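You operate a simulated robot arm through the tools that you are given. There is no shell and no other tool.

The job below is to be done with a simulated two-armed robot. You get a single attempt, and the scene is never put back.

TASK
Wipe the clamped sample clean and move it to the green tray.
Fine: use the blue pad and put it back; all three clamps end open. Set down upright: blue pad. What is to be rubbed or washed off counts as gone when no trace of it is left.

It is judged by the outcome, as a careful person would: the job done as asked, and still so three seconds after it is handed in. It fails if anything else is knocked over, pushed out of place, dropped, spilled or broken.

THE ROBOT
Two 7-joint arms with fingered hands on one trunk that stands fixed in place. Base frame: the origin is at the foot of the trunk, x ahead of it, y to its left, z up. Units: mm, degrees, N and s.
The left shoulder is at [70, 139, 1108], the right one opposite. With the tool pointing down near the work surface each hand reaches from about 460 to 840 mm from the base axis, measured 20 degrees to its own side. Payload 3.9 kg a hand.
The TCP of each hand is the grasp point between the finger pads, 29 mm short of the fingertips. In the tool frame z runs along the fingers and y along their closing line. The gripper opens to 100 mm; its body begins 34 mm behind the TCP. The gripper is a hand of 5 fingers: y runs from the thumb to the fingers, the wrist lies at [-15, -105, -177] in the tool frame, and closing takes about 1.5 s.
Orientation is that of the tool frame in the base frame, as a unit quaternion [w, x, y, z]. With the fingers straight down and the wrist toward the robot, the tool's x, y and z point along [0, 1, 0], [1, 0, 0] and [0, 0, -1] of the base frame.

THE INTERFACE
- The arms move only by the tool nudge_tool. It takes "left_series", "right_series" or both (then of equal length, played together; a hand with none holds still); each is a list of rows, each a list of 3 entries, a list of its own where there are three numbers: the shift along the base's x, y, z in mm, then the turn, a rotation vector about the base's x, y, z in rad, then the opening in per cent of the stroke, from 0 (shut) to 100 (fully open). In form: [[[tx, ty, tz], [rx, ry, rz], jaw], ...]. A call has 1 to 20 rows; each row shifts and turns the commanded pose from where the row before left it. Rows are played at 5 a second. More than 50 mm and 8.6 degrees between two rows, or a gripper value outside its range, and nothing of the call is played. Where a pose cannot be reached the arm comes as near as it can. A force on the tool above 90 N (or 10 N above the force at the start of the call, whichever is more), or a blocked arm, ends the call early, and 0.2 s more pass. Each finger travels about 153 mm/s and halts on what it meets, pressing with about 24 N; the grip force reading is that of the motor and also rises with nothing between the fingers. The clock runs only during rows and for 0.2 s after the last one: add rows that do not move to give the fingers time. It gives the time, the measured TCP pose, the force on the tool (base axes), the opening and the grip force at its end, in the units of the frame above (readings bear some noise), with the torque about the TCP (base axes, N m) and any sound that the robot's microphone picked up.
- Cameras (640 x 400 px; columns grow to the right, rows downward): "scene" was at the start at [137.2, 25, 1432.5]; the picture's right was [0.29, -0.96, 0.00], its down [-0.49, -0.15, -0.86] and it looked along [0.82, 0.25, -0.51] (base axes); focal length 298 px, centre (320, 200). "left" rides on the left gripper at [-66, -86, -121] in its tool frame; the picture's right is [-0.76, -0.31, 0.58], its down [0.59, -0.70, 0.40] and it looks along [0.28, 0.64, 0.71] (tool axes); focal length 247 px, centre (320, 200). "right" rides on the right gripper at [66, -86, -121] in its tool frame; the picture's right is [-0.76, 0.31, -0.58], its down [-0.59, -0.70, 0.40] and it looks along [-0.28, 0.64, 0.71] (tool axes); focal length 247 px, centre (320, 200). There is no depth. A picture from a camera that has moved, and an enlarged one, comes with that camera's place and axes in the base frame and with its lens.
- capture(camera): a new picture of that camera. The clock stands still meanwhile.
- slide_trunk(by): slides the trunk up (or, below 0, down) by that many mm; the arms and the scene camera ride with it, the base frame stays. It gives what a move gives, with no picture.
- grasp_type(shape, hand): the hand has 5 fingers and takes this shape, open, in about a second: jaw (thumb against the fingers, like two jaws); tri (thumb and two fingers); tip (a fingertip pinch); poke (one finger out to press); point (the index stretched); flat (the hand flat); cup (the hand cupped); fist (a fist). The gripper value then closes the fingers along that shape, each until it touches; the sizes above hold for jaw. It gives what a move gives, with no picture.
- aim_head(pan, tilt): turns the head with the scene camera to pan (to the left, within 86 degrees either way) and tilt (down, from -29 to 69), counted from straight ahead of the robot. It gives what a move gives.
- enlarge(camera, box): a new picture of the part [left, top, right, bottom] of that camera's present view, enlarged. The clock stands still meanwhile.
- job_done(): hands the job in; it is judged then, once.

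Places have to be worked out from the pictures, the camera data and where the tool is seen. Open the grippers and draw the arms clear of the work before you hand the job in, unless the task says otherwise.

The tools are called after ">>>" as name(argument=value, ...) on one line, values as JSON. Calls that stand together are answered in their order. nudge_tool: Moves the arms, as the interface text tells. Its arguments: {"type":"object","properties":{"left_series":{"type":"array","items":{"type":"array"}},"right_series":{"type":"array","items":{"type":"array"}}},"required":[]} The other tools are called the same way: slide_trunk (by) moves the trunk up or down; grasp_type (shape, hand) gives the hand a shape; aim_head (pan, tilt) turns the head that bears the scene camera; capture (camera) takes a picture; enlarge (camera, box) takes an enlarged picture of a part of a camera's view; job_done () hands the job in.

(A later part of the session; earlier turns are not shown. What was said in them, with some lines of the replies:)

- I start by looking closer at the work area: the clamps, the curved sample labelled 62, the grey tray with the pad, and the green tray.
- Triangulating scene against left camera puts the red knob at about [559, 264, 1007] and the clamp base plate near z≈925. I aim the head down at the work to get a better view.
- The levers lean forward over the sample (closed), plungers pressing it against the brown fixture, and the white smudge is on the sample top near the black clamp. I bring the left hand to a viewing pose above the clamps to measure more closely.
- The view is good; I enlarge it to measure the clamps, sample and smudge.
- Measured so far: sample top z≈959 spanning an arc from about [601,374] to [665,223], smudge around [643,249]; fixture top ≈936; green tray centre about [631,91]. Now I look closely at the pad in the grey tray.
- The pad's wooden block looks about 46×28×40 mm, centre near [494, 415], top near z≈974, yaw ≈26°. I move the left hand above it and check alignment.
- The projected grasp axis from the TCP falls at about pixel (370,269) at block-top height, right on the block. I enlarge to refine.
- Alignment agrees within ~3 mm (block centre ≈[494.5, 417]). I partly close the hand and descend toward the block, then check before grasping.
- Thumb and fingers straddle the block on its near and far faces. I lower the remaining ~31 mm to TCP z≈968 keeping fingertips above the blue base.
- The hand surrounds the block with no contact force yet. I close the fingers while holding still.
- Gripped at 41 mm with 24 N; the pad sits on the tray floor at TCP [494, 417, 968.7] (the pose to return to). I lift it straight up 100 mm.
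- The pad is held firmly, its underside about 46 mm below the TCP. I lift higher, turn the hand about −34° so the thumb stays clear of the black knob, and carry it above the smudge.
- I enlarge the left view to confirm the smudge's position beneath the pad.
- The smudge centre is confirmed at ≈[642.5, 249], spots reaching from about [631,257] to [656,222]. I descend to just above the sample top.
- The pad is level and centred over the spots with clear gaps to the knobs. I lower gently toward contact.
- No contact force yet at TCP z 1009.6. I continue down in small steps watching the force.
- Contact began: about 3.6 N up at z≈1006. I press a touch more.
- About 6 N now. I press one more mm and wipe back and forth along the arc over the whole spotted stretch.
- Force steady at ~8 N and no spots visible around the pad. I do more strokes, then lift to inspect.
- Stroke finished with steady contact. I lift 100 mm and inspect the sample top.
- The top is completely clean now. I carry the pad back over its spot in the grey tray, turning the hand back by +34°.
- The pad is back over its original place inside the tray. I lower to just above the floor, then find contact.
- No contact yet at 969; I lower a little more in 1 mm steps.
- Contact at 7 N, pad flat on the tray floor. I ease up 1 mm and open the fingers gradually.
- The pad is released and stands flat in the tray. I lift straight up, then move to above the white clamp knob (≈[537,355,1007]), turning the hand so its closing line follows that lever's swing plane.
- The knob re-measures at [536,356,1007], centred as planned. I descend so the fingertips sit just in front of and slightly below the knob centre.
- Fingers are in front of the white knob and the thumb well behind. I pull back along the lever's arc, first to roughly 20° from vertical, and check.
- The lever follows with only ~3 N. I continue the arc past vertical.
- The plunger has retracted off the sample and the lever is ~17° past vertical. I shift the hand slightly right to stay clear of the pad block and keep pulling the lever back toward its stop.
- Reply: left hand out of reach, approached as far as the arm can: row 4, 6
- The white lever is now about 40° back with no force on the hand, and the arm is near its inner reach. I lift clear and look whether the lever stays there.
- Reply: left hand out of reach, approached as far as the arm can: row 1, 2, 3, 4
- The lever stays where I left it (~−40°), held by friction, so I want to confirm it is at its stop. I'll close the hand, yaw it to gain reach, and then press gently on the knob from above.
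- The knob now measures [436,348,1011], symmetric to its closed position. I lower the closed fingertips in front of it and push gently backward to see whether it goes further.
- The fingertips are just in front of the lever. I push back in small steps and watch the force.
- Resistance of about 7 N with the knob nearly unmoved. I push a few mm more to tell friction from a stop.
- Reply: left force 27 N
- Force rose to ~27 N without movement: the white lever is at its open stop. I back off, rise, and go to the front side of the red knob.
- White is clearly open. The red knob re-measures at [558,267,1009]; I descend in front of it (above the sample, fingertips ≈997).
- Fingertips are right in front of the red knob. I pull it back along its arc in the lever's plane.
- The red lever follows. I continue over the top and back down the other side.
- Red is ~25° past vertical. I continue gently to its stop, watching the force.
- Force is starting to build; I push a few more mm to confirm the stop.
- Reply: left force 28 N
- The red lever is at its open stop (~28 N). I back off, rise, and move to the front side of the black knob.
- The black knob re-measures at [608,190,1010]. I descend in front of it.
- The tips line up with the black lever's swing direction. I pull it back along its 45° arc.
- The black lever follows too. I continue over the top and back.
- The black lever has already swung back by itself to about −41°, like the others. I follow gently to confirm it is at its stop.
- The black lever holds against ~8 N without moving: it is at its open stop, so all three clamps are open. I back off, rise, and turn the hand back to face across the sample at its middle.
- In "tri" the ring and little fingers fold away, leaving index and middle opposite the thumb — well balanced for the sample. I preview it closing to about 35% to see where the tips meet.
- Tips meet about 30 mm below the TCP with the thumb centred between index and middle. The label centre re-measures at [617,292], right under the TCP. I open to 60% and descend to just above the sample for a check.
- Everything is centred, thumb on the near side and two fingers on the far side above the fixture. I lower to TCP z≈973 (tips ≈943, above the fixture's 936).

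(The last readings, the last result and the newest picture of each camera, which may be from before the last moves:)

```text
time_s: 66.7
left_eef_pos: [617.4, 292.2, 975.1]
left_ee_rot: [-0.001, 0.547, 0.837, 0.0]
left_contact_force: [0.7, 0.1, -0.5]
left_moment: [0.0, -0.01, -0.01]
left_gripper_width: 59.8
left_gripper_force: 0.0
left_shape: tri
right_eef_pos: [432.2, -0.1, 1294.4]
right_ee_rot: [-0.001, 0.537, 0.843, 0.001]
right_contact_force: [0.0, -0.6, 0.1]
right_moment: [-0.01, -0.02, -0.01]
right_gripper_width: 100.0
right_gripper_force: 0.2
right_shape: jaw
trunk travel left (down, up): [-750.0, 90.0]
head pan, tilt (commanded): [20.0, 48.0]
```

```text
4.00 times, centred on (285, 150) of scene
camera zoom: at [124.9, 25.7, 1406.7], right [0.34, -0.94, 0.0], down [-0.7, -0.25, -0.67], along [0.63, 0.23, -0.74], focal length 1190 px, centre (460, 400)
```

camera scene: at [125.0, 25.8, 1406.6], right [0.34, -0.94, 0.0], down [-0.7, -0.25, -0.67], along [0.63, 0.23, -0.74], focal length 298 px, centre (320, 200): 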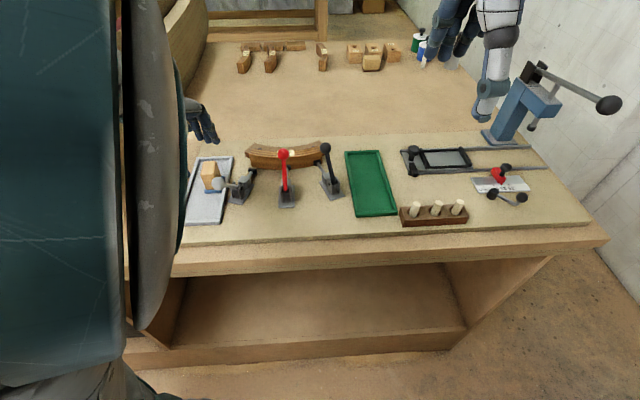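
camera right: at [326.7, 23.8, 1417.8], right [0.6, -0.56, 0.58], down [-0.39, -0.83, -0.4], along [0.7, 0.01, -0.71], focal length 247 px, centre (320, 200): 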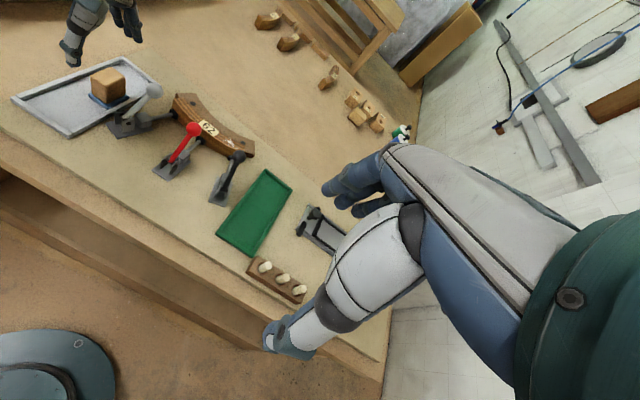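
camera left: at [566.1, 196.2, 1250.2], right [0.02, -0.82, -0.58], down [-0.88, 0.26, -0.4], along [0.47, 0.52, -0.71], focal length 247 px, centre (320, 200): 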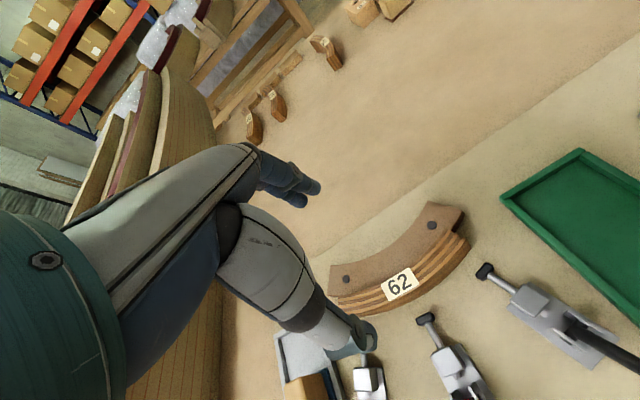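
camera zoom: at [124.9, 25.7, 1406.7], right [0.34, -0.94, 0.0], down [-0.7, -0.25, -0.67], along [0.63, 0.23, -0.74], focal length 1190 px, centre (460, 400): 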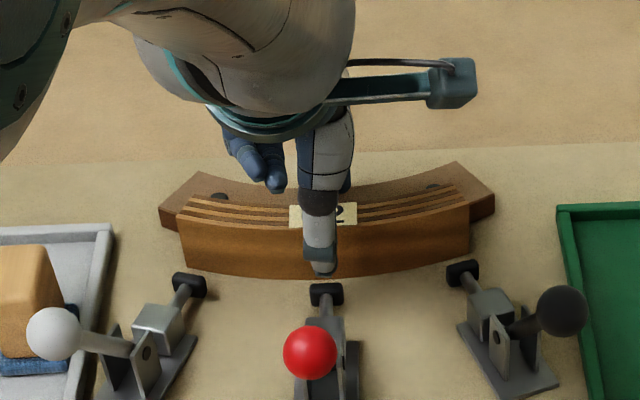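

No contact yet, good clearance on both sides. I lower 2 mm more and close slowly on the sample.

>>> nudge_tool(left_series=[[[0, 0, -2], [0, 0, 0], 60], [[0, 0, 0], [0, 0, 0], 50], [[0, 0, 0], [0, 0, 0], 40], [[0, 0, 0], [0, 0, 0], 34], [[0, 0, 0], [0, 0, 0], 28], [[0, 0, 0], [0, 0, 0], 24], [[0, 0, 0], [0, 0, 0], 20], [[0, 0, 0], [0, 0, 0], 16], [[0, 0, 0], [0, 0, 0], 10], [[0, 0, 0], [0, 0, 0], 0], [[0, 0, 0], [0, 0, 0], 0], [[0, 0, 0], [0, 0, 0], 0]])

>>> enlarge(camera="left", box=[250, 150, 450, 370])

>>> enlarge(camera="scene", box=[230, 100, 340, 200])

```text
time_s: 69.3
left_eef_pos: [618.8, 293.1, 973.4]
left_ee_rot: [0.001, 0.547, 0.837, 0.0]
left_contact_force: [-0.1, 0.9, 0.4]
left_moment: [0.0, 0.01, -0.01]
left_gripper_width: 19.0
left_gripper_force: 23.8
left_shape: tri
right_eef_pos: [432.4, -0.8, 1295.1]
right_ee_rot: [-0.001, 0.537, 0.844, 0.001]
right_contact_force: [0.0, 0.9, -1.1]
right_moment: [-0.02, 0.01, 0.0]
right_gripper_width: 99.7
right_gripper_force: 0.0
right_shape: jaw
trunk travel left (down, up): [-750.0, 90.0]
head pan, tilt (commanded): [20.0, 48.0]
```

```text
1.82 times, centred on (350, 260) of left
camera zoom: at [565.8, 198.6, 1094.2], right [0.02, -0.82, -0.58], down [-0.88, 0.26, -0.4], along [0.47, 0.52, -0.71], focal length 449 px, centre (266, 91)
```

zoom: 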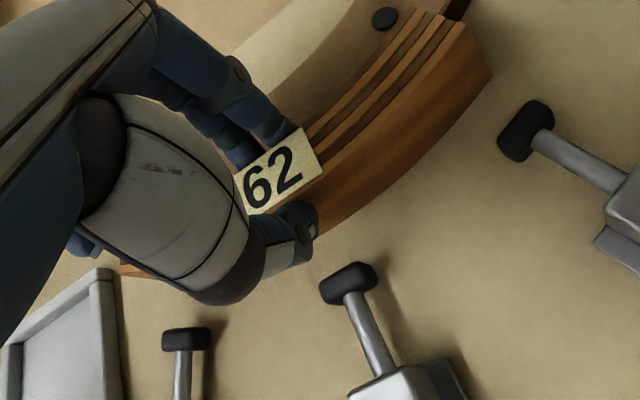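

```text
4.00 times, centred on (285, 150) of scene
camera zoom: at [125.0, 25.8, 1406.6], right [0.34, -0.94, 0.0], down [-0.7, -0.25, -0.67], along [0.63, 0.23, -0.74], focal length 1190 px, centre (460, 400)
```

zoom: 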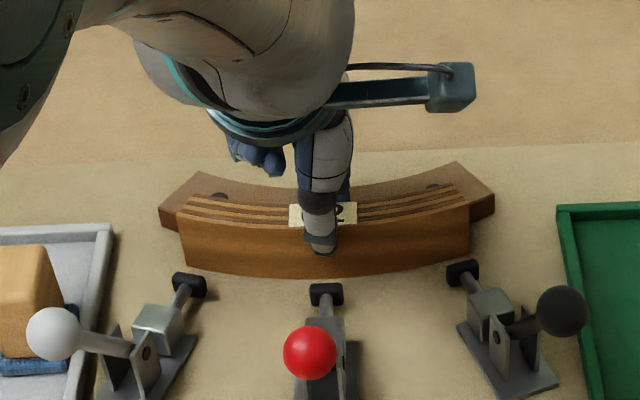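

Gripped: 19 mm width at 24 N. I lift straight up slowly and check that the sample comes along level.

>>> nudge_tool(left_series=[[[0, 0, 4], [0, 0, 0], 0], [[0, 0, 6], [0, 0, 0], 0], [[0, 0, 10], [0, 0, 0], 0], [[0, 0, 15], [0, 0, 0], 0], [[0, 0, 15], [0, 0, 0], 0], [[0, 0, 0], [0, 0, 0], 0]])

>>> enlarge(camera="left", box=[250, 150, 450, 370])

>>> enlarge(camera="scene", box=[220, 80, 350, 200])

>>> enlarge(camera="right", box=[120, 40, 280, 180])

```text
time_s: 70.7
left_eef_pos: [619.4, 291.4, 1023.4]
left_ee_rot: [0.0, 0.547, 0.837, 0.0]
left_contact_force: [0.1, 0.5, -1.1]
left_moment: [-0.03, 0.04, 0.0]
left_gripper_width: 18.9
left_gripper_force: 24.2
left_shape: tri
right_eef_pos: [432.5, 0.1, 1295.1]
right_ee_rot: [-0.002, 0.536, 0.844, 0.0]
right_contact_force: [-0.1, -0.6, 0.8]
right_moment: [-0.02, 0.0, 0.01]
right_gripper_width: 99.6
right_gripper_force: 0.0
right_shape: jaw
trunk travel left (down, up): [-750.0, 90.0]
head pan, tilt (commanded): [20.0, 48.0]
```

```text
1.82 times, centred on (350, 260) of left
camera zoom: at [566.2, 198.1, 1144.4], right [0.02, -0.82, -0.58], down [-0.88, 0.26, -0.4], along [0.47, 0.52, -0.71], focal length 449 px, centre (266, 91)
```

zoom: 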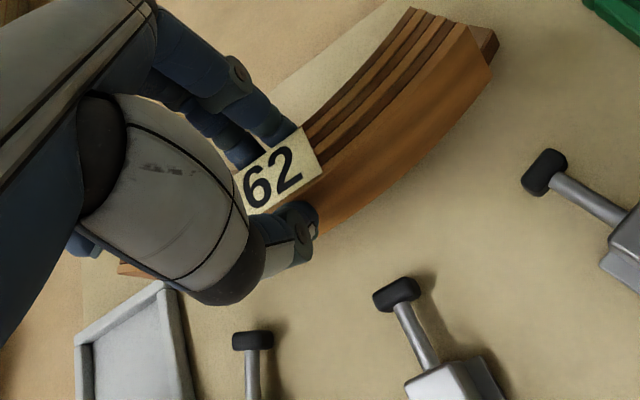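

```text
3.33 times, centred on (285, 140) of scene
camera zoom: at [125.4, 25.9, 1406.6], right [0.34, -0.94, 0.0], down [-0.7, -0.25, -0.67], along [0.63, 0.23, -0.74], focal length 992 px, centre (437, 400)
```

zoom: 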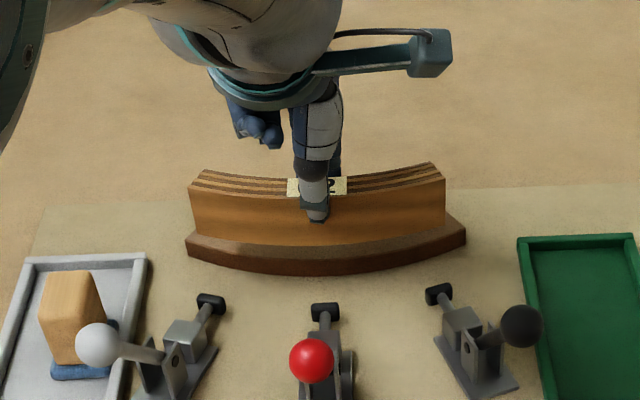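

```text
2.86 times, centred on (200, 110) of right
camera zoom: at [327.3, 24.4, 1417.6], right [0.6, -0.56, 0.58], down [-0.39, -0.83, -0.4], along [0.7, 0.01, -0.71], focal length 706 px, centre (663, 457)
```

zoom: 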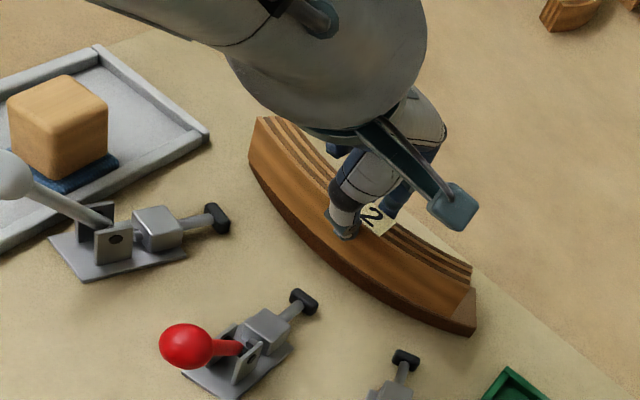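

The sample is held level and clear. I lift higher, then turn it −90° about vertical while carrying it over the green tray so its length lies along the tray.

>>> nudge_tool(left_series=[[[0, 0, 25], [0, 0, 0], 0], [[0, 0, 30], [0, 0, 0], 0], [[0, 0, 30], [0, 0, 0], 0], [[0.5, -12, 0], [0, 0, -0.098], 0], [[0.5, -12, 0], [0, 0, -0.098], 0], [[0.5, -12, 0], [0, 0, -0.098], 0], [[0.5, -12, 0], [0, 0, -0.098], 0], [[0.5, -12, 0], [0, 0, -0.098], 0], [[0.5, -12, 0], [0, 0, -0.098], 0], [[0.5, -12, 0], [0, 0, -0.098], 0], [[0.5, -12, 0], [0, 0, -0.098], 0], [[0, 0, 0], [0, 0, 0], 0]])

>>> capture(camera="scene")

>>> capture(camera="left")

```text
time_s: 73.3
left_eef_pos: [621.8, 197.1, 1108.1]
left_ee_rot: [0.0, 0.825, 0.565, 0.0]
left_contact_force: [0.1, 1.1, -1.0]
left_moment: [0.0, 0.02, 0.01]
left_gripper_width: 18.9
left_gripper_force: 24.2
left_shape: tri
right_eef_pos: [431.7, -0.6, 1294.3]
right_ee_rot: [-0.001, 0.537, 0.843, 0.0]
right_contact_force: [-0.1, 0.2, 0.4]
right_moment: [0.01, 0.01, 0.01]
right_gripper_width: 99.7
right_gripper_force: 0.2
right_shape: jaw
trunk travel left (down, up): [-750.0, 90.0]
head pan, tilt (commanded): [20.0, 48.0]
```

```text
taken
camera scene: at [124.9, 25.7, 1406.7], right [0.34, -0.94, 0.0], down [-0.7, -0.25, -0.67], along [0.63, 0.23, -0.74], focal length 298 px, centre (320, 200)
```

scene: 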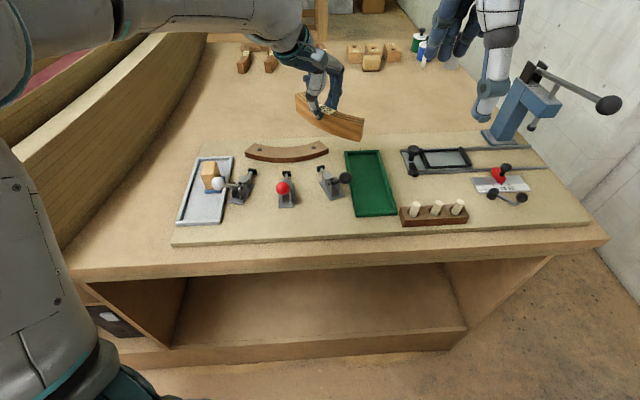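

```text
taken
camera left: at [517.8, 167.7, 1229.4], right [-0.56, -0.59, -0.58], down [-0.44, 0.8, -0.4], along [0.7, 0.03, -0.71], focal length 247 px, centre (320, 200)
```

left: 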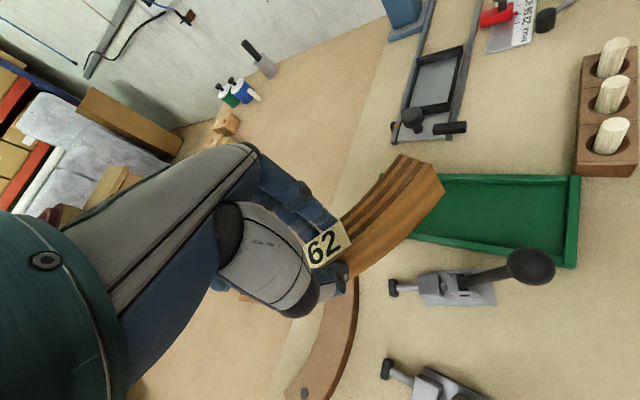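

Halfway and stable. I continue to above the tray.

>>> nudge_tool(left_series=[[[0.7, -12.3, 0], [0, 0, -0.098], 0], [[0.7, -12.3, 0], [0, 0, -0.098], 0], [[0.7, -12.3, 0], [0, 0, -0.098], 0], [[0.7, -12.3, 0], [0, 0, -0.098], 0], [[0.7, -12.3, 0], [0, 0, -0.098], 0], [[0.7, -12.3, 0], [0, 0, -0.098], 0], [[0.7, -12.3, 0], [0, 0, -0.098], 0], [[0.7, -12.3, 0], [0, 0, -0.098], 0], [[0, 0, 0], [0, 0, 0], 0], [[0, 0, 0], [0, 0, 0], 0]])

>>> enlarge(camera="scene", box=[280, 70, 430, 230])

>>> capture(camera="left")

>>> enlarge(camera="right", box=[180, 80, 360, 300])

```text
time_s: 75.5
left_eef_pos: [628.0, 97.8, 1108.0]
left_ee_rot: [0.0, 0.978, 0.207, 0.0]
left_contact_force: [0.5, 0.3, -1.6]
left_moment: [0.0, -0.01, 0.06]
left_gripper_width: 19.1
left_gripper_force: 23.7
left_shape: tri
right_eef_pos: [434.0, -0.7, 1294.7]
right_ee_rot: [0.0, 0.538, 0.843, 0.001]
right_contact_force: [0.2, -0.8, -0.5]
right_moment: [0.0, -0.04, -0.01]
right_gripper_width: 99.8
right_gripper_force: 0.1
right_shape: jaw
trunk travel left (down, up): [-750.0, 90.0]
head pan, tilt (commanded): [20.0, 48.0]
```

```text
2.50 times, centred on (355, 150) of scene
camera zoom: at [125.2, 25.7, 1406.6], right [0.34, -0.94, 0.0], down [-0.7, -0.25, -0.67], along [0.63, 0.23, -0.74], focal length 744 px, centre (232, 325)
```

zoom: 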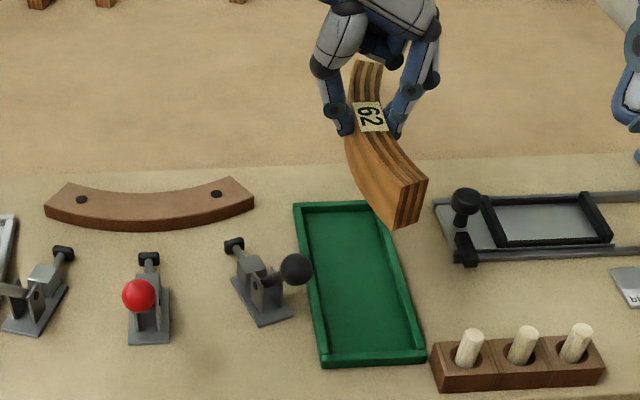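

```text
taken
camera left: at [533.4, 150.4, 1230.0], right [-0.82, -0.03, -0.58], down [0.25, 0.88, -0.4], along [0.52, -0.47, -0.71], focal length 247 px, centre (320, 200)
```

left: 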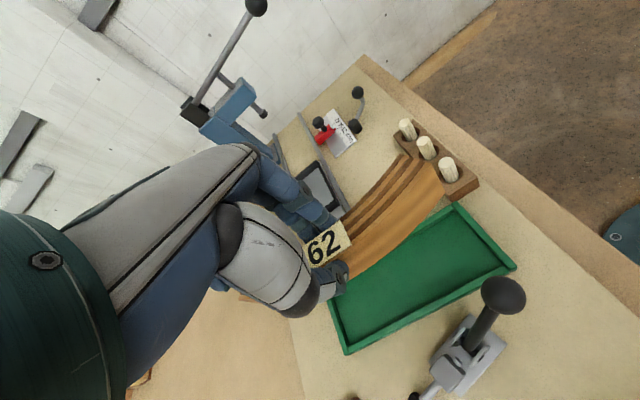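

```text
1.82 times, centred on (270, 190) of right
camera zoom: at [327.1, 24.2, 1417.7], right [0.6, -0.56, 0.58], down [-0.39, -0.83, -0.4], along [0.7, 0.01, -0.71], focal length 449 px, centre (411, 218)
```

zoom: 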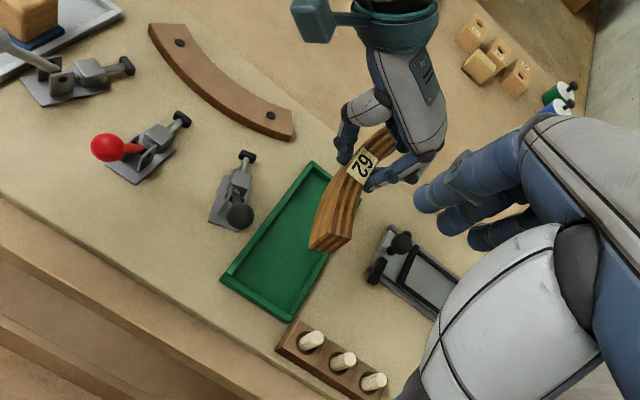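

The sample hangs over the tray with matching direction. I enlarge both views to pin down the tray's inner edges before lowering.

>>> enlarge(camera="left", box=[290, 180, 530, 370])

>>> enlarge(camera="scene", box=[335, 140, 410, 222])

```text
2.11 times, centred on (410, 275) of left
camera zoom: at [533.4, 150.4, 1230.0], right [-0.82, -0.03, -0.58], down [0.25, 0.88, -0.4], along [0.52, -0.47, -0.71], focal length 520 px, centre (130, 42)
```

zoom: 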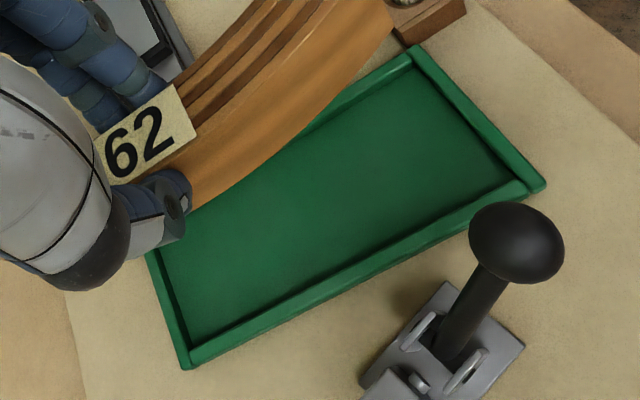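

```text
4.88 times, centred on (372, 181) of scene
camera zoom: at [125.2, 25.7, 1406.6], right [0.34, -0.94, 0.0], down [-0.7, -0.25, -0.67], along [0.63, 0.23, -0.74], focal length 1451 px, centre (64, 293)
```

zoom: 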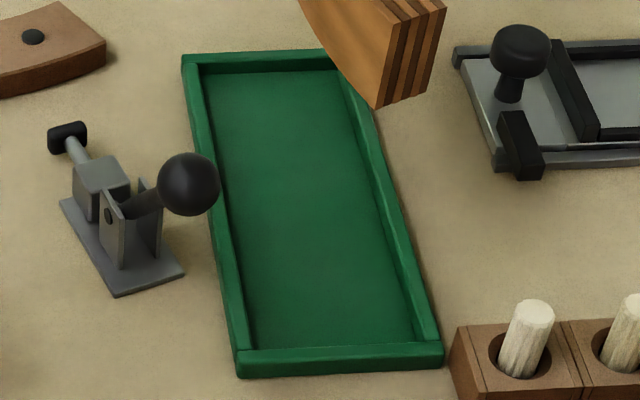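

The tray's inner floor is about 190×72 mm centred at [630,89], angled ≈22–23°; the sample fits with ~8 mm at each end. I make a tiny correction and descend to a few mm above the floor.

>>> nudge_tool(left_series=[[[1, -0.8, -20], [0, 0, -0.015], 0], [[0, 0, -24], [0, 0, 0], 0], [[0, 0, -24], [0, 0, 0], 0], [[0, 0, -20], [0, 0, 0], 0], [[0, 0, -15], [0, 0, 0], 0], [[0, 0, 0], [0, 0, 0], 0]])

>>> enlarge(camera="scene", box=[325, 110, 420, 222])

>>> enlarge(camera="left", box=[270, 140, 530, 370])

>>> enlarge(camera="right", box=[200, 120, 340, 280])

```text
time_s: 76.9
left_eef_pos: [627.5, 97.8, 1005.0]
left_ee_rot: [0.0, 0.98, 0.201, 0.0]
left_contact_force: [-0.2, 0.0, -1.3]
left_moment: [0.03, -0.03, -0.01]
left_gripper_width: 18.9
left_gripper_force: 24.4
left_shape: tri
right_eef_pos: [432.4, -1.2, 1294.6]
right_ee_rot: [-0.001, 0.537, 0.843, 0.0]
right_contact_force: [0.5, -0.7, -0.4]
right_moment: [0.0, 0.04, -0.01]
right_gripper_width: 99.7
right_gripper_force: 0.1
right_shape: jaw
trunk travel left (down, up): [-750.0, 90.0]
head pan, tilt (commanded): [20.0, 48.0]
```

```text
3.57 times, centred on (372, 166) of scene
camera zoom: at [124.9, 25.7, 1406.7], right [0.34, -0.94, 0.0], down [-0.7, -0.25, -0.67], along [0.63, 0.23, -0.74], focal length 1062 px, centre (132, 321)
```

zoom: 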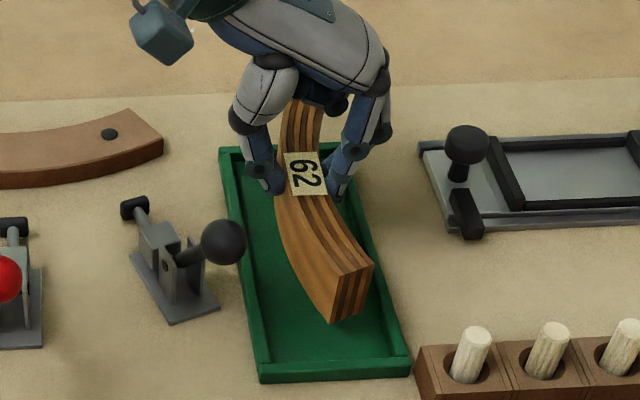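

```text
1.74 times, centred on (400, 255) of left
camera zoom: at [533.6, 151.9, 1126.5], right [-0.82, -0.02, -0.58], down [0.27, 0.88, -0.4], along [0.51, -0.48, -0.71], focal length 430 px, centre (181, 104)
```

zoom: 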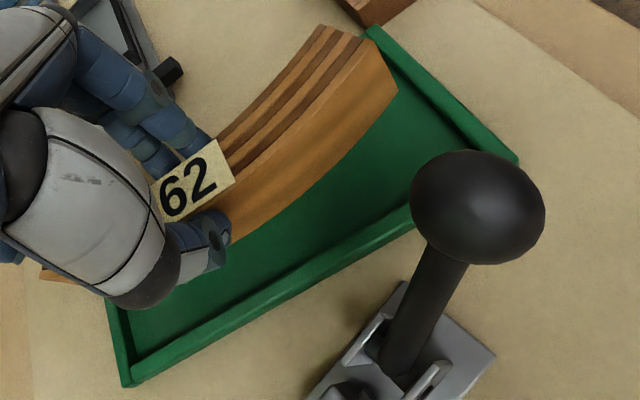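

```text
2.50 times, centred on (270, 200) of right
camera zoom: at [326.8, 24.2, 1417.8], right [0.6, -0.56, 0.58], down [-0.39, -0.83, -0.4], along [0.7, 0.01, -0.71], focal length 617 px, centre (445, 200)
```

zoom: 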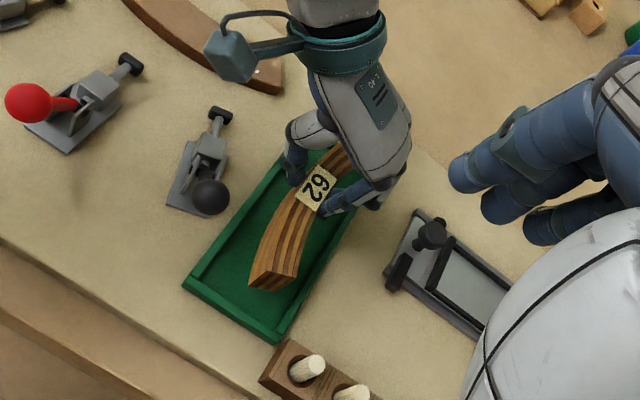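

The sample sits over the tray floor between the walls, about 25–29 mm up. I shift 2 mm along its length and lower carefully.

>>> nudge_tool(left_series=[[[1.8, 0.8, -6], [0, 0, 0], 0], [[0, 0, -7], [0, 0, 0], 0], [[0, 0, -5], [0, 0, 0], 0], [[0, 0, 0], [0, 0, 0], 0]])

>>> enlarge(camera="scene", box=[335, 140, 410, 222])

>>> enlarge(camera="left", box=[270, 140, 530, 370])

```text
time_s: 77.9
left_eef_pos: [630.3, 98.2, 987.4]
left_ee_rot: [0.0, 0.98, 0.2, 0.0]
left_contact_force: [0.4, -0.4, -0.7]
left_moment: [-0.02, 0.02, 0.02]
left_gripper_width: 18.9
left_gripper_force: 23.8
left_shape: tri
right_eef_pos: [432.5, 0.8, 1295.0]
right_ee_rot: [0.0, 0.537, 0.844, 0.001]
right_contact_force: [-1.1, 0.8, -0.5]
right_moment: [0.01, 0.04, -0.03]
right_gripper_width: 99.7
right_gripper_force: 0.0
right_shape: jaw
trunk travel left (down, up): [-750.0, 90.0]
head pan, tilt (commanded): [20.0, 48.0]
```

```text
4.88 times, centred on (372, 181) of scene
camera zoom: at [125.1, 25.8, 1406.6], right [0.34, -0.94, 0.0], down [-0.7, -0.25, -0.67], along [0.63, 0.23, -0.74], focal length 1451 px, centre (64, 293)
```

zoom: 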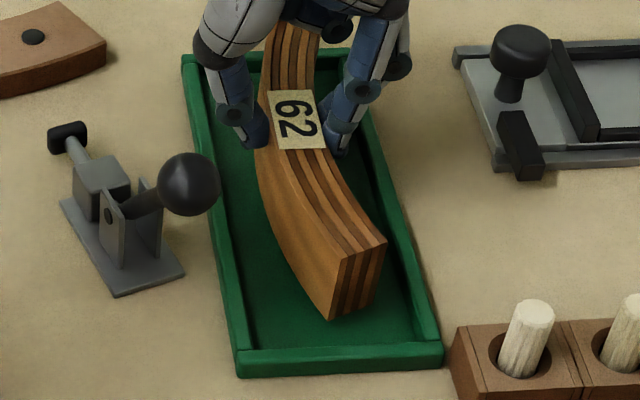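

```text
1.74 times, centred on (400, 255) of left
camera zoom: at [535.9, 152.1, 1108.0], right [-0.82, -0.02, -0.58], down [0.27, 0.88, -0.4], along [0.51, -0.48, -0.71], focal length 430 px, centre (181, 104)
```

zoom: 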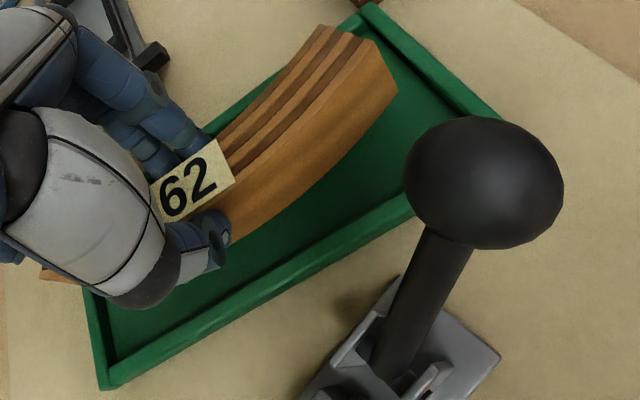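

Well centred between the walls. I go on down in small steps feeling for the floor.

>>> nudge_tool(left_series=[[[0, 0, -3], [0, 0, 0], 0], [[0, 0, -3], [0, 0, 0], 0], [[0, 0, 0], [0, 0, 0], 0]])

>>> nudge_tool(left_series=[[[0, 0, -1.5], [0, 0, 0], 0], [[0, 0, -1.5], [0, 0, 0], 0], [[0, 0, 0], [0, 0, 0], 0]])

```text
time_s: 78.7
left_eef_pos: [629.9, 98.1, 980.1]
left_ee_rot: [-0.001, 0.98, 0.2, 0.0]
left_contact_force: [0.4, 0.9, -0.7]
left_moment: [-0.02, 0.02, 0.0]
left_gripper_width: 18.8
left_gripper_force: 23.9
left_shape: tri
right_eef_pos: [432.4, -0.6, 1294.0]
right_ee_rot: [-0.001, 0.537, 0.844, 0.0]
right_contact_force: [0.8, 0.3, 0.1]
right_moment: [0.01, 0.01, 0.06]
right_gripper_width: 99.9
right_gripper_force: 0.1
right_shape: jaw
trunk travel left (down, up): [-750.0, 90.0]
head pan, tilt (commanded): [20.0, 48.0]
```

```text
time_s: 79.5
left_eef_pos: [629.0, 99.1, 976.6]
left_ee_rot: [0.0, 0.98, 0.2, 0.0]
left_contact_force: [0.0, -0.5, -0.9]
left_moment: [0.01, 0.02, -0.01]
left_gripper_width: 19.0
left_gripper_force: 24.3
left_shape: tri
right_eef_pos: [431.6, -0.7, 1294.5]
right_ee_rot: [-0.001, 0.537, 0.843, 0.001]
right_contact_force: [-0.7, -0.5, -0.1]
right_moment: [-0.01, 0.03, 0.0]
right_gripper_width: 99.8
right_gripper_force: 0.0
right_shape: jaw
trunk travel left (down, up): [-750.0, 90.0]
head pan, tilt (commanded): [20.0, 48.0]
```

Still no contact at z≈977. I continue with 1 mm steps.

>>> nudge_tool(left_series=[[[0, 0, -1], [0, 0, 0], 0], [[0, 0, -1], [0, 0, 0], 0], [[0, 0, 0], [0, 0, 0], 0]])

>>> enlarge(camera="scene", box=[335, 140, 410, 222])

```text
time_s: 80.3
left_eef_pos: [630.6, 98.9, 975.4]
left_ee_rot: [0.0, 0.98, 0.201, 0.001]
left_contact_force: [0.0, 0.2, -0.3]
left_moment: [0.0, -0.02, -0.02]
left_gripper_width: 19.0
left_gripper_force: 24.0
left_shape: tri
right_eef_pos: [433.1, -1.2, 1294.6]
right_ee_rot: [-0.002, 0.537, 0.843, 0.001]
right_contact_force: [0.9, -0.3, -0.1]
right_moment: [-0.04, 0.01, -0.01]
right_gripper_width: 99.7
right_gripper_force: 0.0
right_shape: jaw
trunk travel left (down, up): [-750.0, 90.0]
head pan, tilt (commanded): [20.0, 48.0]
```

```text
4.88 times, centred on (372, 181) of scene
camera zoom: at [125.0, 25.8, 1406.7], right [0.34, -0.94, 0.0], down [-0.7, -0.25, -0.67], along [0.63, 0.23, -0.74], focal length 1451 px, centre (64, 293)
```

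zoom: 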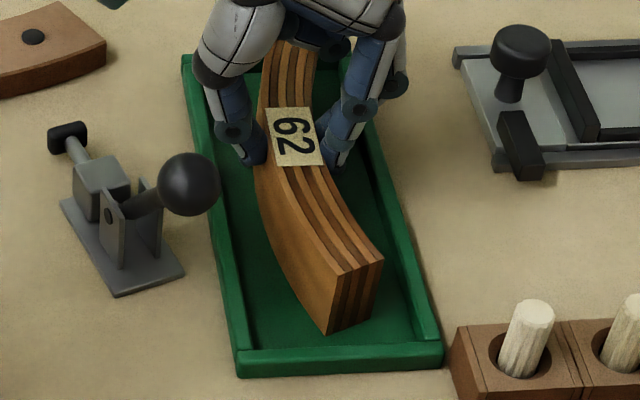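

Nearly touching by the picture; I keep lowering 1 mm at a time.

>>> nudge_tool(left_series=[[[0, 0, -1], [0, 0, 0], 0], [[0, 0, 0], [0, 0, 0], 0]])

>>> nudge_tool(left_series=[[[0, 0, -1], [0, 0, 0], 0], [[0, 0, 0], [0, 0, 0], 0]])

```text
time_s: 80.9
left_eef_pos: [630.2, 97.7, 975.4]
left_ee_rot: [0.001, 0.98, 0.201, 0.001]
left_contact_force: [0.3, 1.1, 2.4]
left_moment: [0.0, 0.01, 0.0]
left_gripper_width: 18.8
left_gripper_force: 23.6
left_shape: tri
right_eef_pos: [432.0, -0.5, 1294.9]
right_ee_rot: [-0.001, 0.537, 0.843, 0.0]
right_contact_force: [-0.5, 0.1, -0.1]
right_moment: [0.02, -0.01, 0.03]
right_gripper_width: 99.9
right_gripper_force: 0.0
right_shape: jaw
trunk travel left (down, up): [-750.0, 90.0]
head pan, tilt (commanded): [20.0, 48.0]
```

```text
time_s: 81.5
left_eef_pos: [630.8, 98.6, 974.2]
left_ee_rot: [0.001, 0.98, 0.201, 0.001]
left_contact_force: [1.6, 1.9, 7.2]
left_moment: [-0.01, -0.03, -0.01]
left_gripper_width: 19.1
left_gripper_force: 23.7
left_shape: tri
right_eef_pos: [431.2, -0.1, 1295.6]
right_ee_rot: [0.0, 0.537, 0.844, 0.0]
right_contact_force: [-0.2, 0.3, -0.3]
right_moment: [0.02, 0.0, -0.01]
right_gripper_width: 100.0
right_gripper_force: 0.1
right_shape: jaw
trunk travel left (down, up): [-750.0, 90.0]
head pan, tilt (commanded): [20.0, 48.0]
```

Touchdown: ~7 N with no tilt moment, so the sample stands flat. I ease up 1 mm and open the fingers gradually.

>>> nudge_tool(left_series=[[[0, 0, 1.3], [0, 0, 0], 0], [[0, 0, 0], [0, 0, 0], 20], [[0, 0, 0], [0, 0, 0], 26], [[0, 0, 0], [0, 0, 0], 34], [[0, 0, 0], [0, 0, 0], 42], [[0, 0, 0], [0, 0, 0], 50], [[0, 0, 0], [0, 0, 0], 58], [[0, 0, 0], [0, 0, 0], 60], [[0, 0, 0], [0, 0, 0], 60]])

>>> enlarge(camera="scene", box=[335, 140, 410, 222])

>>> enlarge(camera="left", box=[270, 140, 530, 370])

```text
time_s: 83.5
left_eef_pos: [630.4, 98.9, 974.8]
left_ee_rot: [0.0, 0.98, 0.2, 0.0]
left_contact_force: [-0.2, 0.3, -0.1]
left_moment: [-0.03, -0.02, -0.01]
left_gripper_width: 59.9
left_gripper_force: 0.0
left_shape: tri
right_eef_pos: [432.1, 0.0, 1295.0]
right_ee_rot: [-0.001, 0.537, 0.843, 0.0]
right_contact_force: [-0.2, 0.4, -0.2]
right_moment: [0.02, 0.02, -0.02]
right_gripper_width: 99.6
right_gripper_force: 0.1
right_shape: jaw
trunk travel left (down, up): [-750.0, 90.0]
head pan, tilt (commanded): [20.0, 48.0]
```

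```text
4.88 times, centred on (372, 181) of scene
camera zoom: at [124.9, 25.7, 1406.7], right [0.34, -0.94, 0.0], down [-0.7, -0.25, -0.67], along [0.63, 0.23, -0.74], focal length 1451 px, centre (64, 293)
```

zoom: 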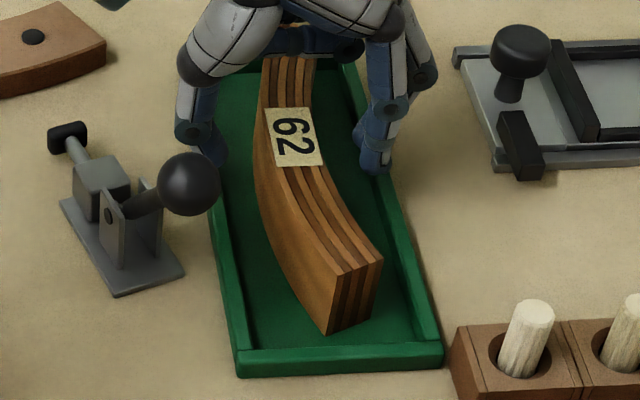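

```text
1.74 times, centred on (400, 255) of left
camera zoom: at [536.1, 151.8, 1096.5], right [-0.82, -0.01, -0.58], down [0.27, 0.88, -0.4], along [0.51, -0.48, -0.71], focal length 430 px, centre (181, 104)
```

zoom: 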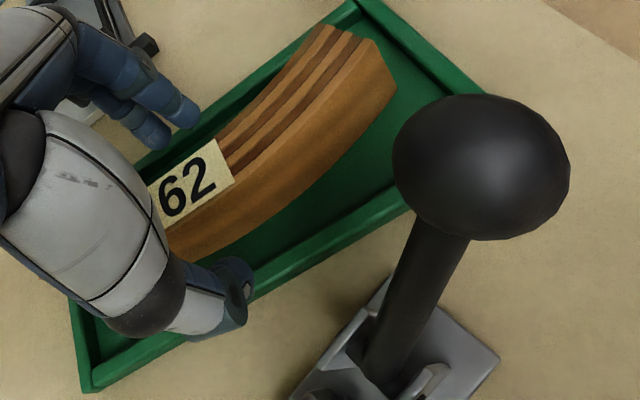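

The sample stands freely in the tray. I lift the hand straight up and clear.

>>> nudge_tool(left_series=[[[0, 0, 10], [0, 0, 0], 60], [[0, 0, 20], [0, 0, 0], 60], [[0, 0, 30], [0, 0, 0], 60], [[0, 0, 35], [0, 0, 0], 60], [[0, 0, 40], [0, 0, 0], 60], [[0, 0, 40], [0, 0, 0], 60], [[0, 0, 0], [0, 0, 0], 60]])

>>> capture(camera="scene")

>>> capture(camera="left")

```text
time_s: 85.1
left_eef_pos: [629.8, 99.4, 1150.3]
left_ee_rot: [0.001, 0.98, 0.2, 0.0]
left_contact_force: [0.8, 0.0, 0.0]
left_moment: [0.0, 0.02, -0.02]
left_gripper_width: 59.7
left_gripper_force: 0.0
left_shape: tri
right_eef_pos: [432.3, 0.7, 1293.9]
right_ee_rot: [-0.001, 0.537, 0.844, 0.0]
right_contact_force: [0.0, 0.5, -0.3]
right_moment: [0.01, 0.02, -0.02]
right_gripper_width: 100.0
right_gripper_force: 0.0
right_shape: jaw
trunk travel left (down, up): [-750.0, 90.0]
head pan, tilt (commanded): [20.0, 48.0]
```

```text
taken
camera scene: at [125.4, 26.0, 1406.6], right [0.34, -0.94, 0.0], down [-0.7, -0.25, -0.67], along [0.63, 0.23, -0.74], focal length 298 px, centre (320, 200)
```

scene: 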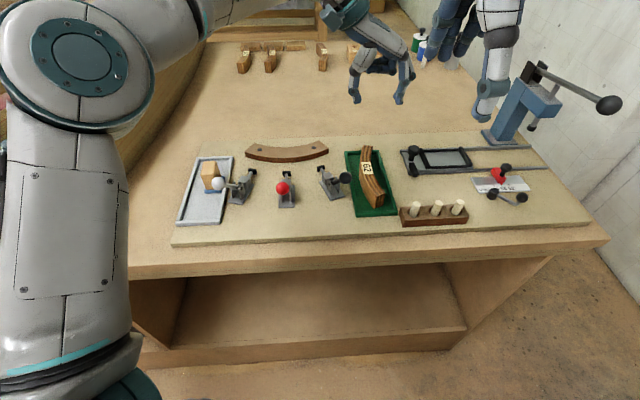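

```text
taken
camera left: at [536.4, 152.3, 1272.2], right [-0.82, -0.01, -0.58], down [0.27, 0.88, -0.4], along [0.51, -0.48, -0.71], focal length 247 px, centre (320, 200)
```

left: 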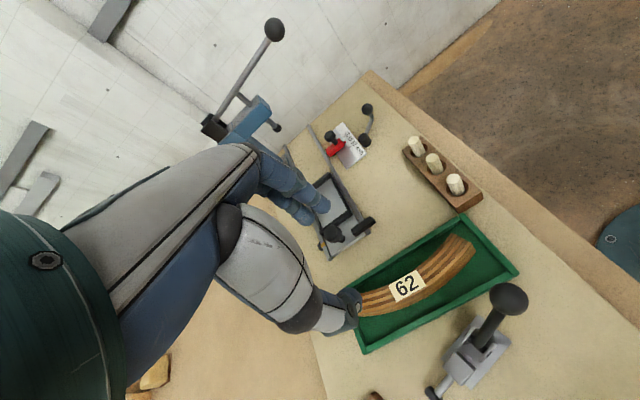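

Everything looks in place. I inspect the sample and clamps from the other cameras for leftover marks, while the left arm retreats toward its starting pose.

>>> nudge_tool(left_series=[[[0, 5, 30], [0, 0, 0.1], 80], [[-10, 15, 25], [0, 0, 0.12], 100], [[-12, 22, 20], [0, 0, 0.12], 100], [[-14, 25, 15], [0, 0, 0.12], 100], [[-15, 28, 12], [0, 0, 0.12], 100], [[-16, 28, 10], [0, 0, 0.12], 100], [[-16, 28, 10], [0, 0, 0.12], 100], [[-16, 28, 10], [0, 0, 0.12], 100], [[-16, 28, 10], [0, 0, 0.12], 100], [[-16, 28, 5], [0, 0, 0.12], 100], [[-16, 28, 5], [0, 0, 0.12], 100], [[-16, 28, 3], [0, 0, 0.12], 100], [[-16, 28, 0], [0, 0, 0.12], 100], [[-15, 10, 0], [0, 0, 0.06], 100], [[0, 0, 0], [0, 0, 0], 100]])

>>> grasp_type(shape="jaw", hand="left")

>>> capture(camera="scene")

>>> enlarge(camera="right", box=[210, 140, 310, 260])

>>> enlarge(camera="scene", box=[335, 140, 410, 222])

>>> enlarge(camera="scene", box=[170, 135, 360, 235])

```text
time_s: 88.3
left_eef_pos: [435.7, 426.6, 1306.8]
left_ee_rot: [0.0, 0.538, 0.843, 0.001]
left_contact_force: [0.0, 0.1, 0.2]
left_moment: [0.01, 0.03, -0.03]
left_gripper_width: 99.9
left_gripper_force: 0.0
left_shape: tri
right_eef_pos: [432.4, 0.6, 1294.9]
right_ee_rot: [-0.001, 0.537, 0.844, 0.001]
right_contact_force: [-0.8, 0.8, -0.1]
right_moment: [-0.01, 0.01, 0.01]
right_gripper_width: 99.9
right_gripper_force: 0.1
right_shape: jaw
trunk travel left (down, up): [-750.0, 90.0]
head pan, tilt (commanded): [20.0, 48.0]
```

```text
time_s: 89.2
left_eef_pos: [435.9, 426.2, 1307.6]
left_ee_rot: [-0.001, 0.539, 0.843, 0.0]
left_contact_force: [-0.2, 0.4, 0.2]
left_moment: [0.02, -0.01, -0.02]
left_gripper_width: 99.9
left_gripper_force: 0.1
left_shape: jaw
right_eef_pos: [433.4, -1.9, 1296.2]
right_ee_rot: [-0.001, 0.538, 0.843, 0.0]
right_contact_force: [0.4, 0.8, 0.7]
right_moment: [-0.01, 0.0, 0.04]
right_gripper_width: 99.7
right_gripper_force: 0.1
right_shape: jaw
trunk travel left (down, up): [-750.0, 90.0]
head pan, tilt (commanded): [20.0, 48.0]
```

```text
taken
camera scene: at [124.9, 25.7, 1406.7], right [0.34, -0.94, 0.0], down [-0.7, -0.25, -0.67], along [0.63, 0.23, -0.74], focal length 298 px, centre (320, 200)
```

scene: 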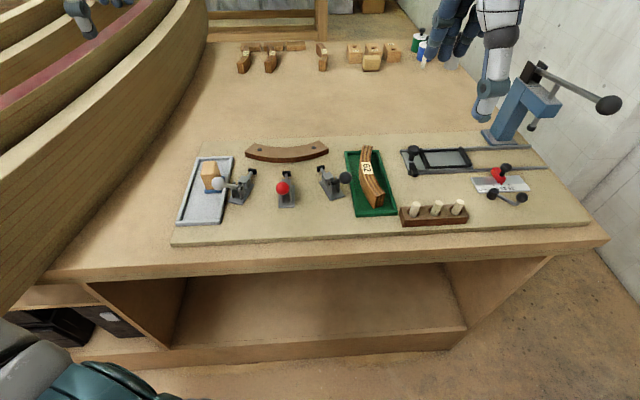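

```text
3.33 times, centred on (260, 200) of right
camera zoom: at [326.7, 24.2, 1417.8], right [0.6, -0.56, 0.58], down [-0.39, -0.83, -0.4], along [0.7, 0.01, -0.71], focal length 823 px, centre (520, 200)
```

zoom: 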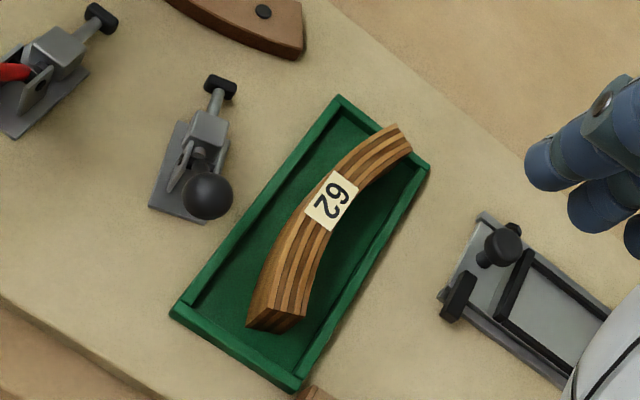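

```text
4.88 times, centred on (372, 181) of scene
camera zoom: at [124.9, 25.7, 1406.7], right [0.34, -0.94, 0.0], down [-0.7, -0.25, -0.67], along [0.63, 0.23, -0.74], focal length 1451 px, centre (64, 293)
```

zoom: 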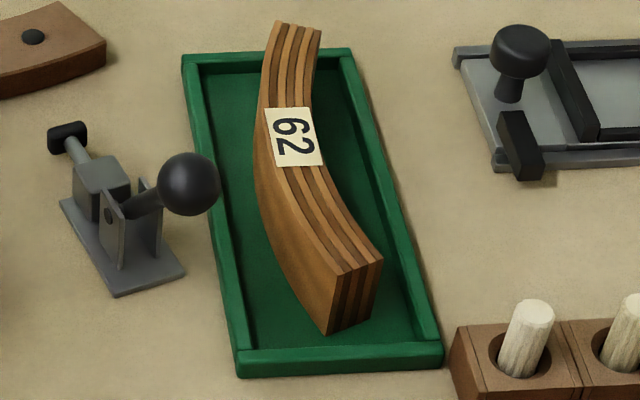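

```text
3.37 times, centred on (265, 185) of scene
camera zoom: at [124.9, 25.7, 1406.7], right [0.34, -0.94, 0.0], down [-0.7, -0.25, -0.67], along [0.63, 0.23, -0.74], focal length 1002 px, centre (505, 250)
```

zoom: 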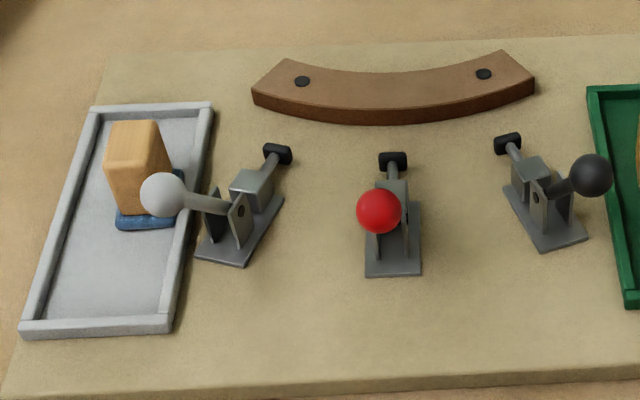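

All looks right; one last close look at the sample's top for any trace before handing in.

>>> enlarge(camera="right", box=[235, 165, 290, 215])

>>> enlarge(camera="scene", box=[350, 143, 395, 190])

>>> enlarge(camera="right", box=[235, 195, 290, 245])

>>> enlarge(camera="right", box=[60, 50, 250, 210])

```text
8.00 times, centred on (262, 190) of right
camera zoom: at [326.7, 24.2, 1417.8], right [0.6, -0.56, 0.58], down [-0.39, -0.83, -0.4], along [0.7, 0.01, -0.71], focal length 1976 px, centre (780, 280)
```

zoom: 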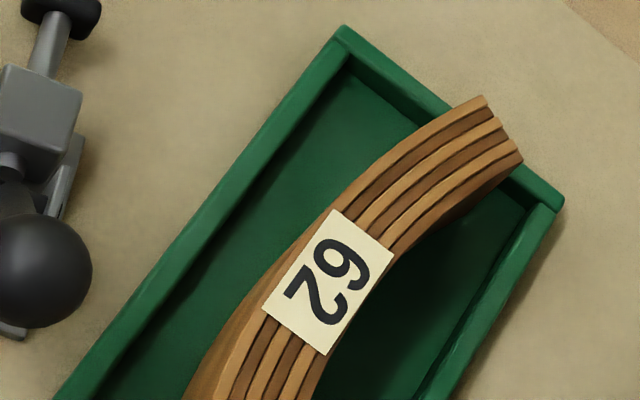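

```text
8.51 times, centred on (372, 166) of scene
camera zoom: at [124.9, 25.7, 1406.7], right [0.34, -0.94, 0.0], down [-0.7, -0.25, -0.67], along [0.63, 0.23, -0.74], focal length 2532 px, centre (-127, 485)
```

zoom: 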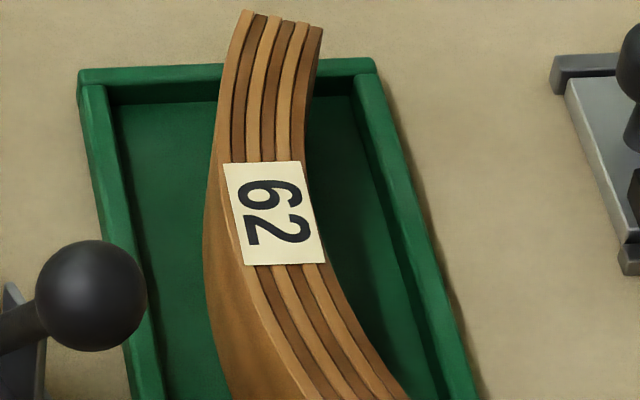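

```text
8.00 times, centred on (262, 220) of right
camera zoom: at [326.7, 24.2, 1417.8], right [0.6, -0.56, 0.58], down [-0.39, -0.83, -0.4], along [0.7, 0.01, -0.71], focal length 1976 px, centre (780, 40)
```

zoom: 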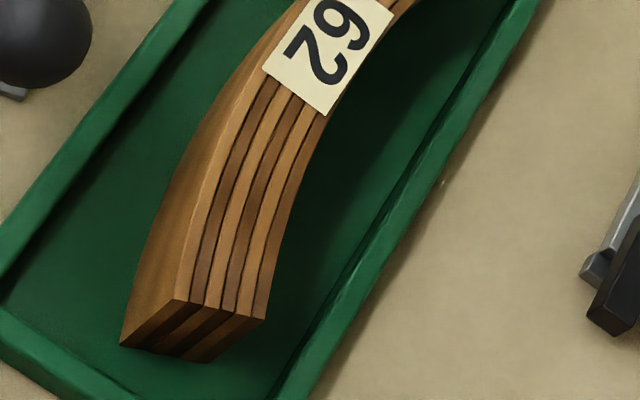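

```text
2.50 times, centred on (155, 130) of right
camera zoom: at [326.7, 24.2, 1417.8], right [0.6, -0.56, 0.58], down [-0.39, -0.83, -0.4], along [0.7, 0.01, -0.71], focal length 617 px, centre (732, 375)
```

zoom: 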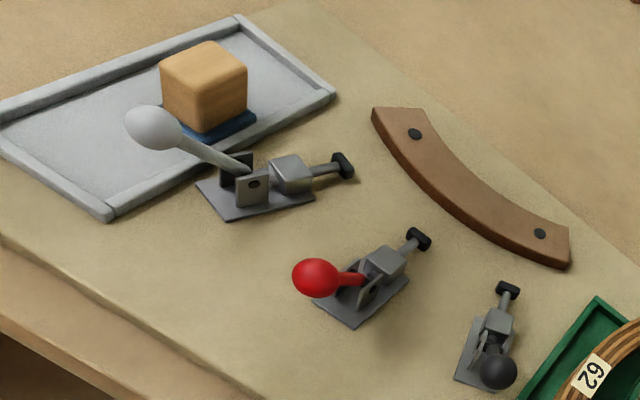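

The sample is spotless and flat in the green tray. All three levers are at their open stops, the blue pad is back upright in its tray, and both arms are clear with hands open, so I hand in the job.

>>> job_done()

```text
The job is handed in.
```

The clamped sample is wiped clean and now stands flat in the green tray. I have handed the job in and have not seen the judgement.

- **Sample:** I wiped the white smudge off with the blue pad while the sample was still clamped. Close-up views of its top afterwards showed no trace. I did not see any marks on its other visible faces.
- **Blue pad:** It is back upright in the grey tray, in the place I took it from.
- **Clamps:** The white, red and black levers are all pulled back. I pressed each one against its stop to confirm it goes no further.
- **Arms:** Both hands are open and clear of the work. I saw nothing else on the bench knocked or moved.
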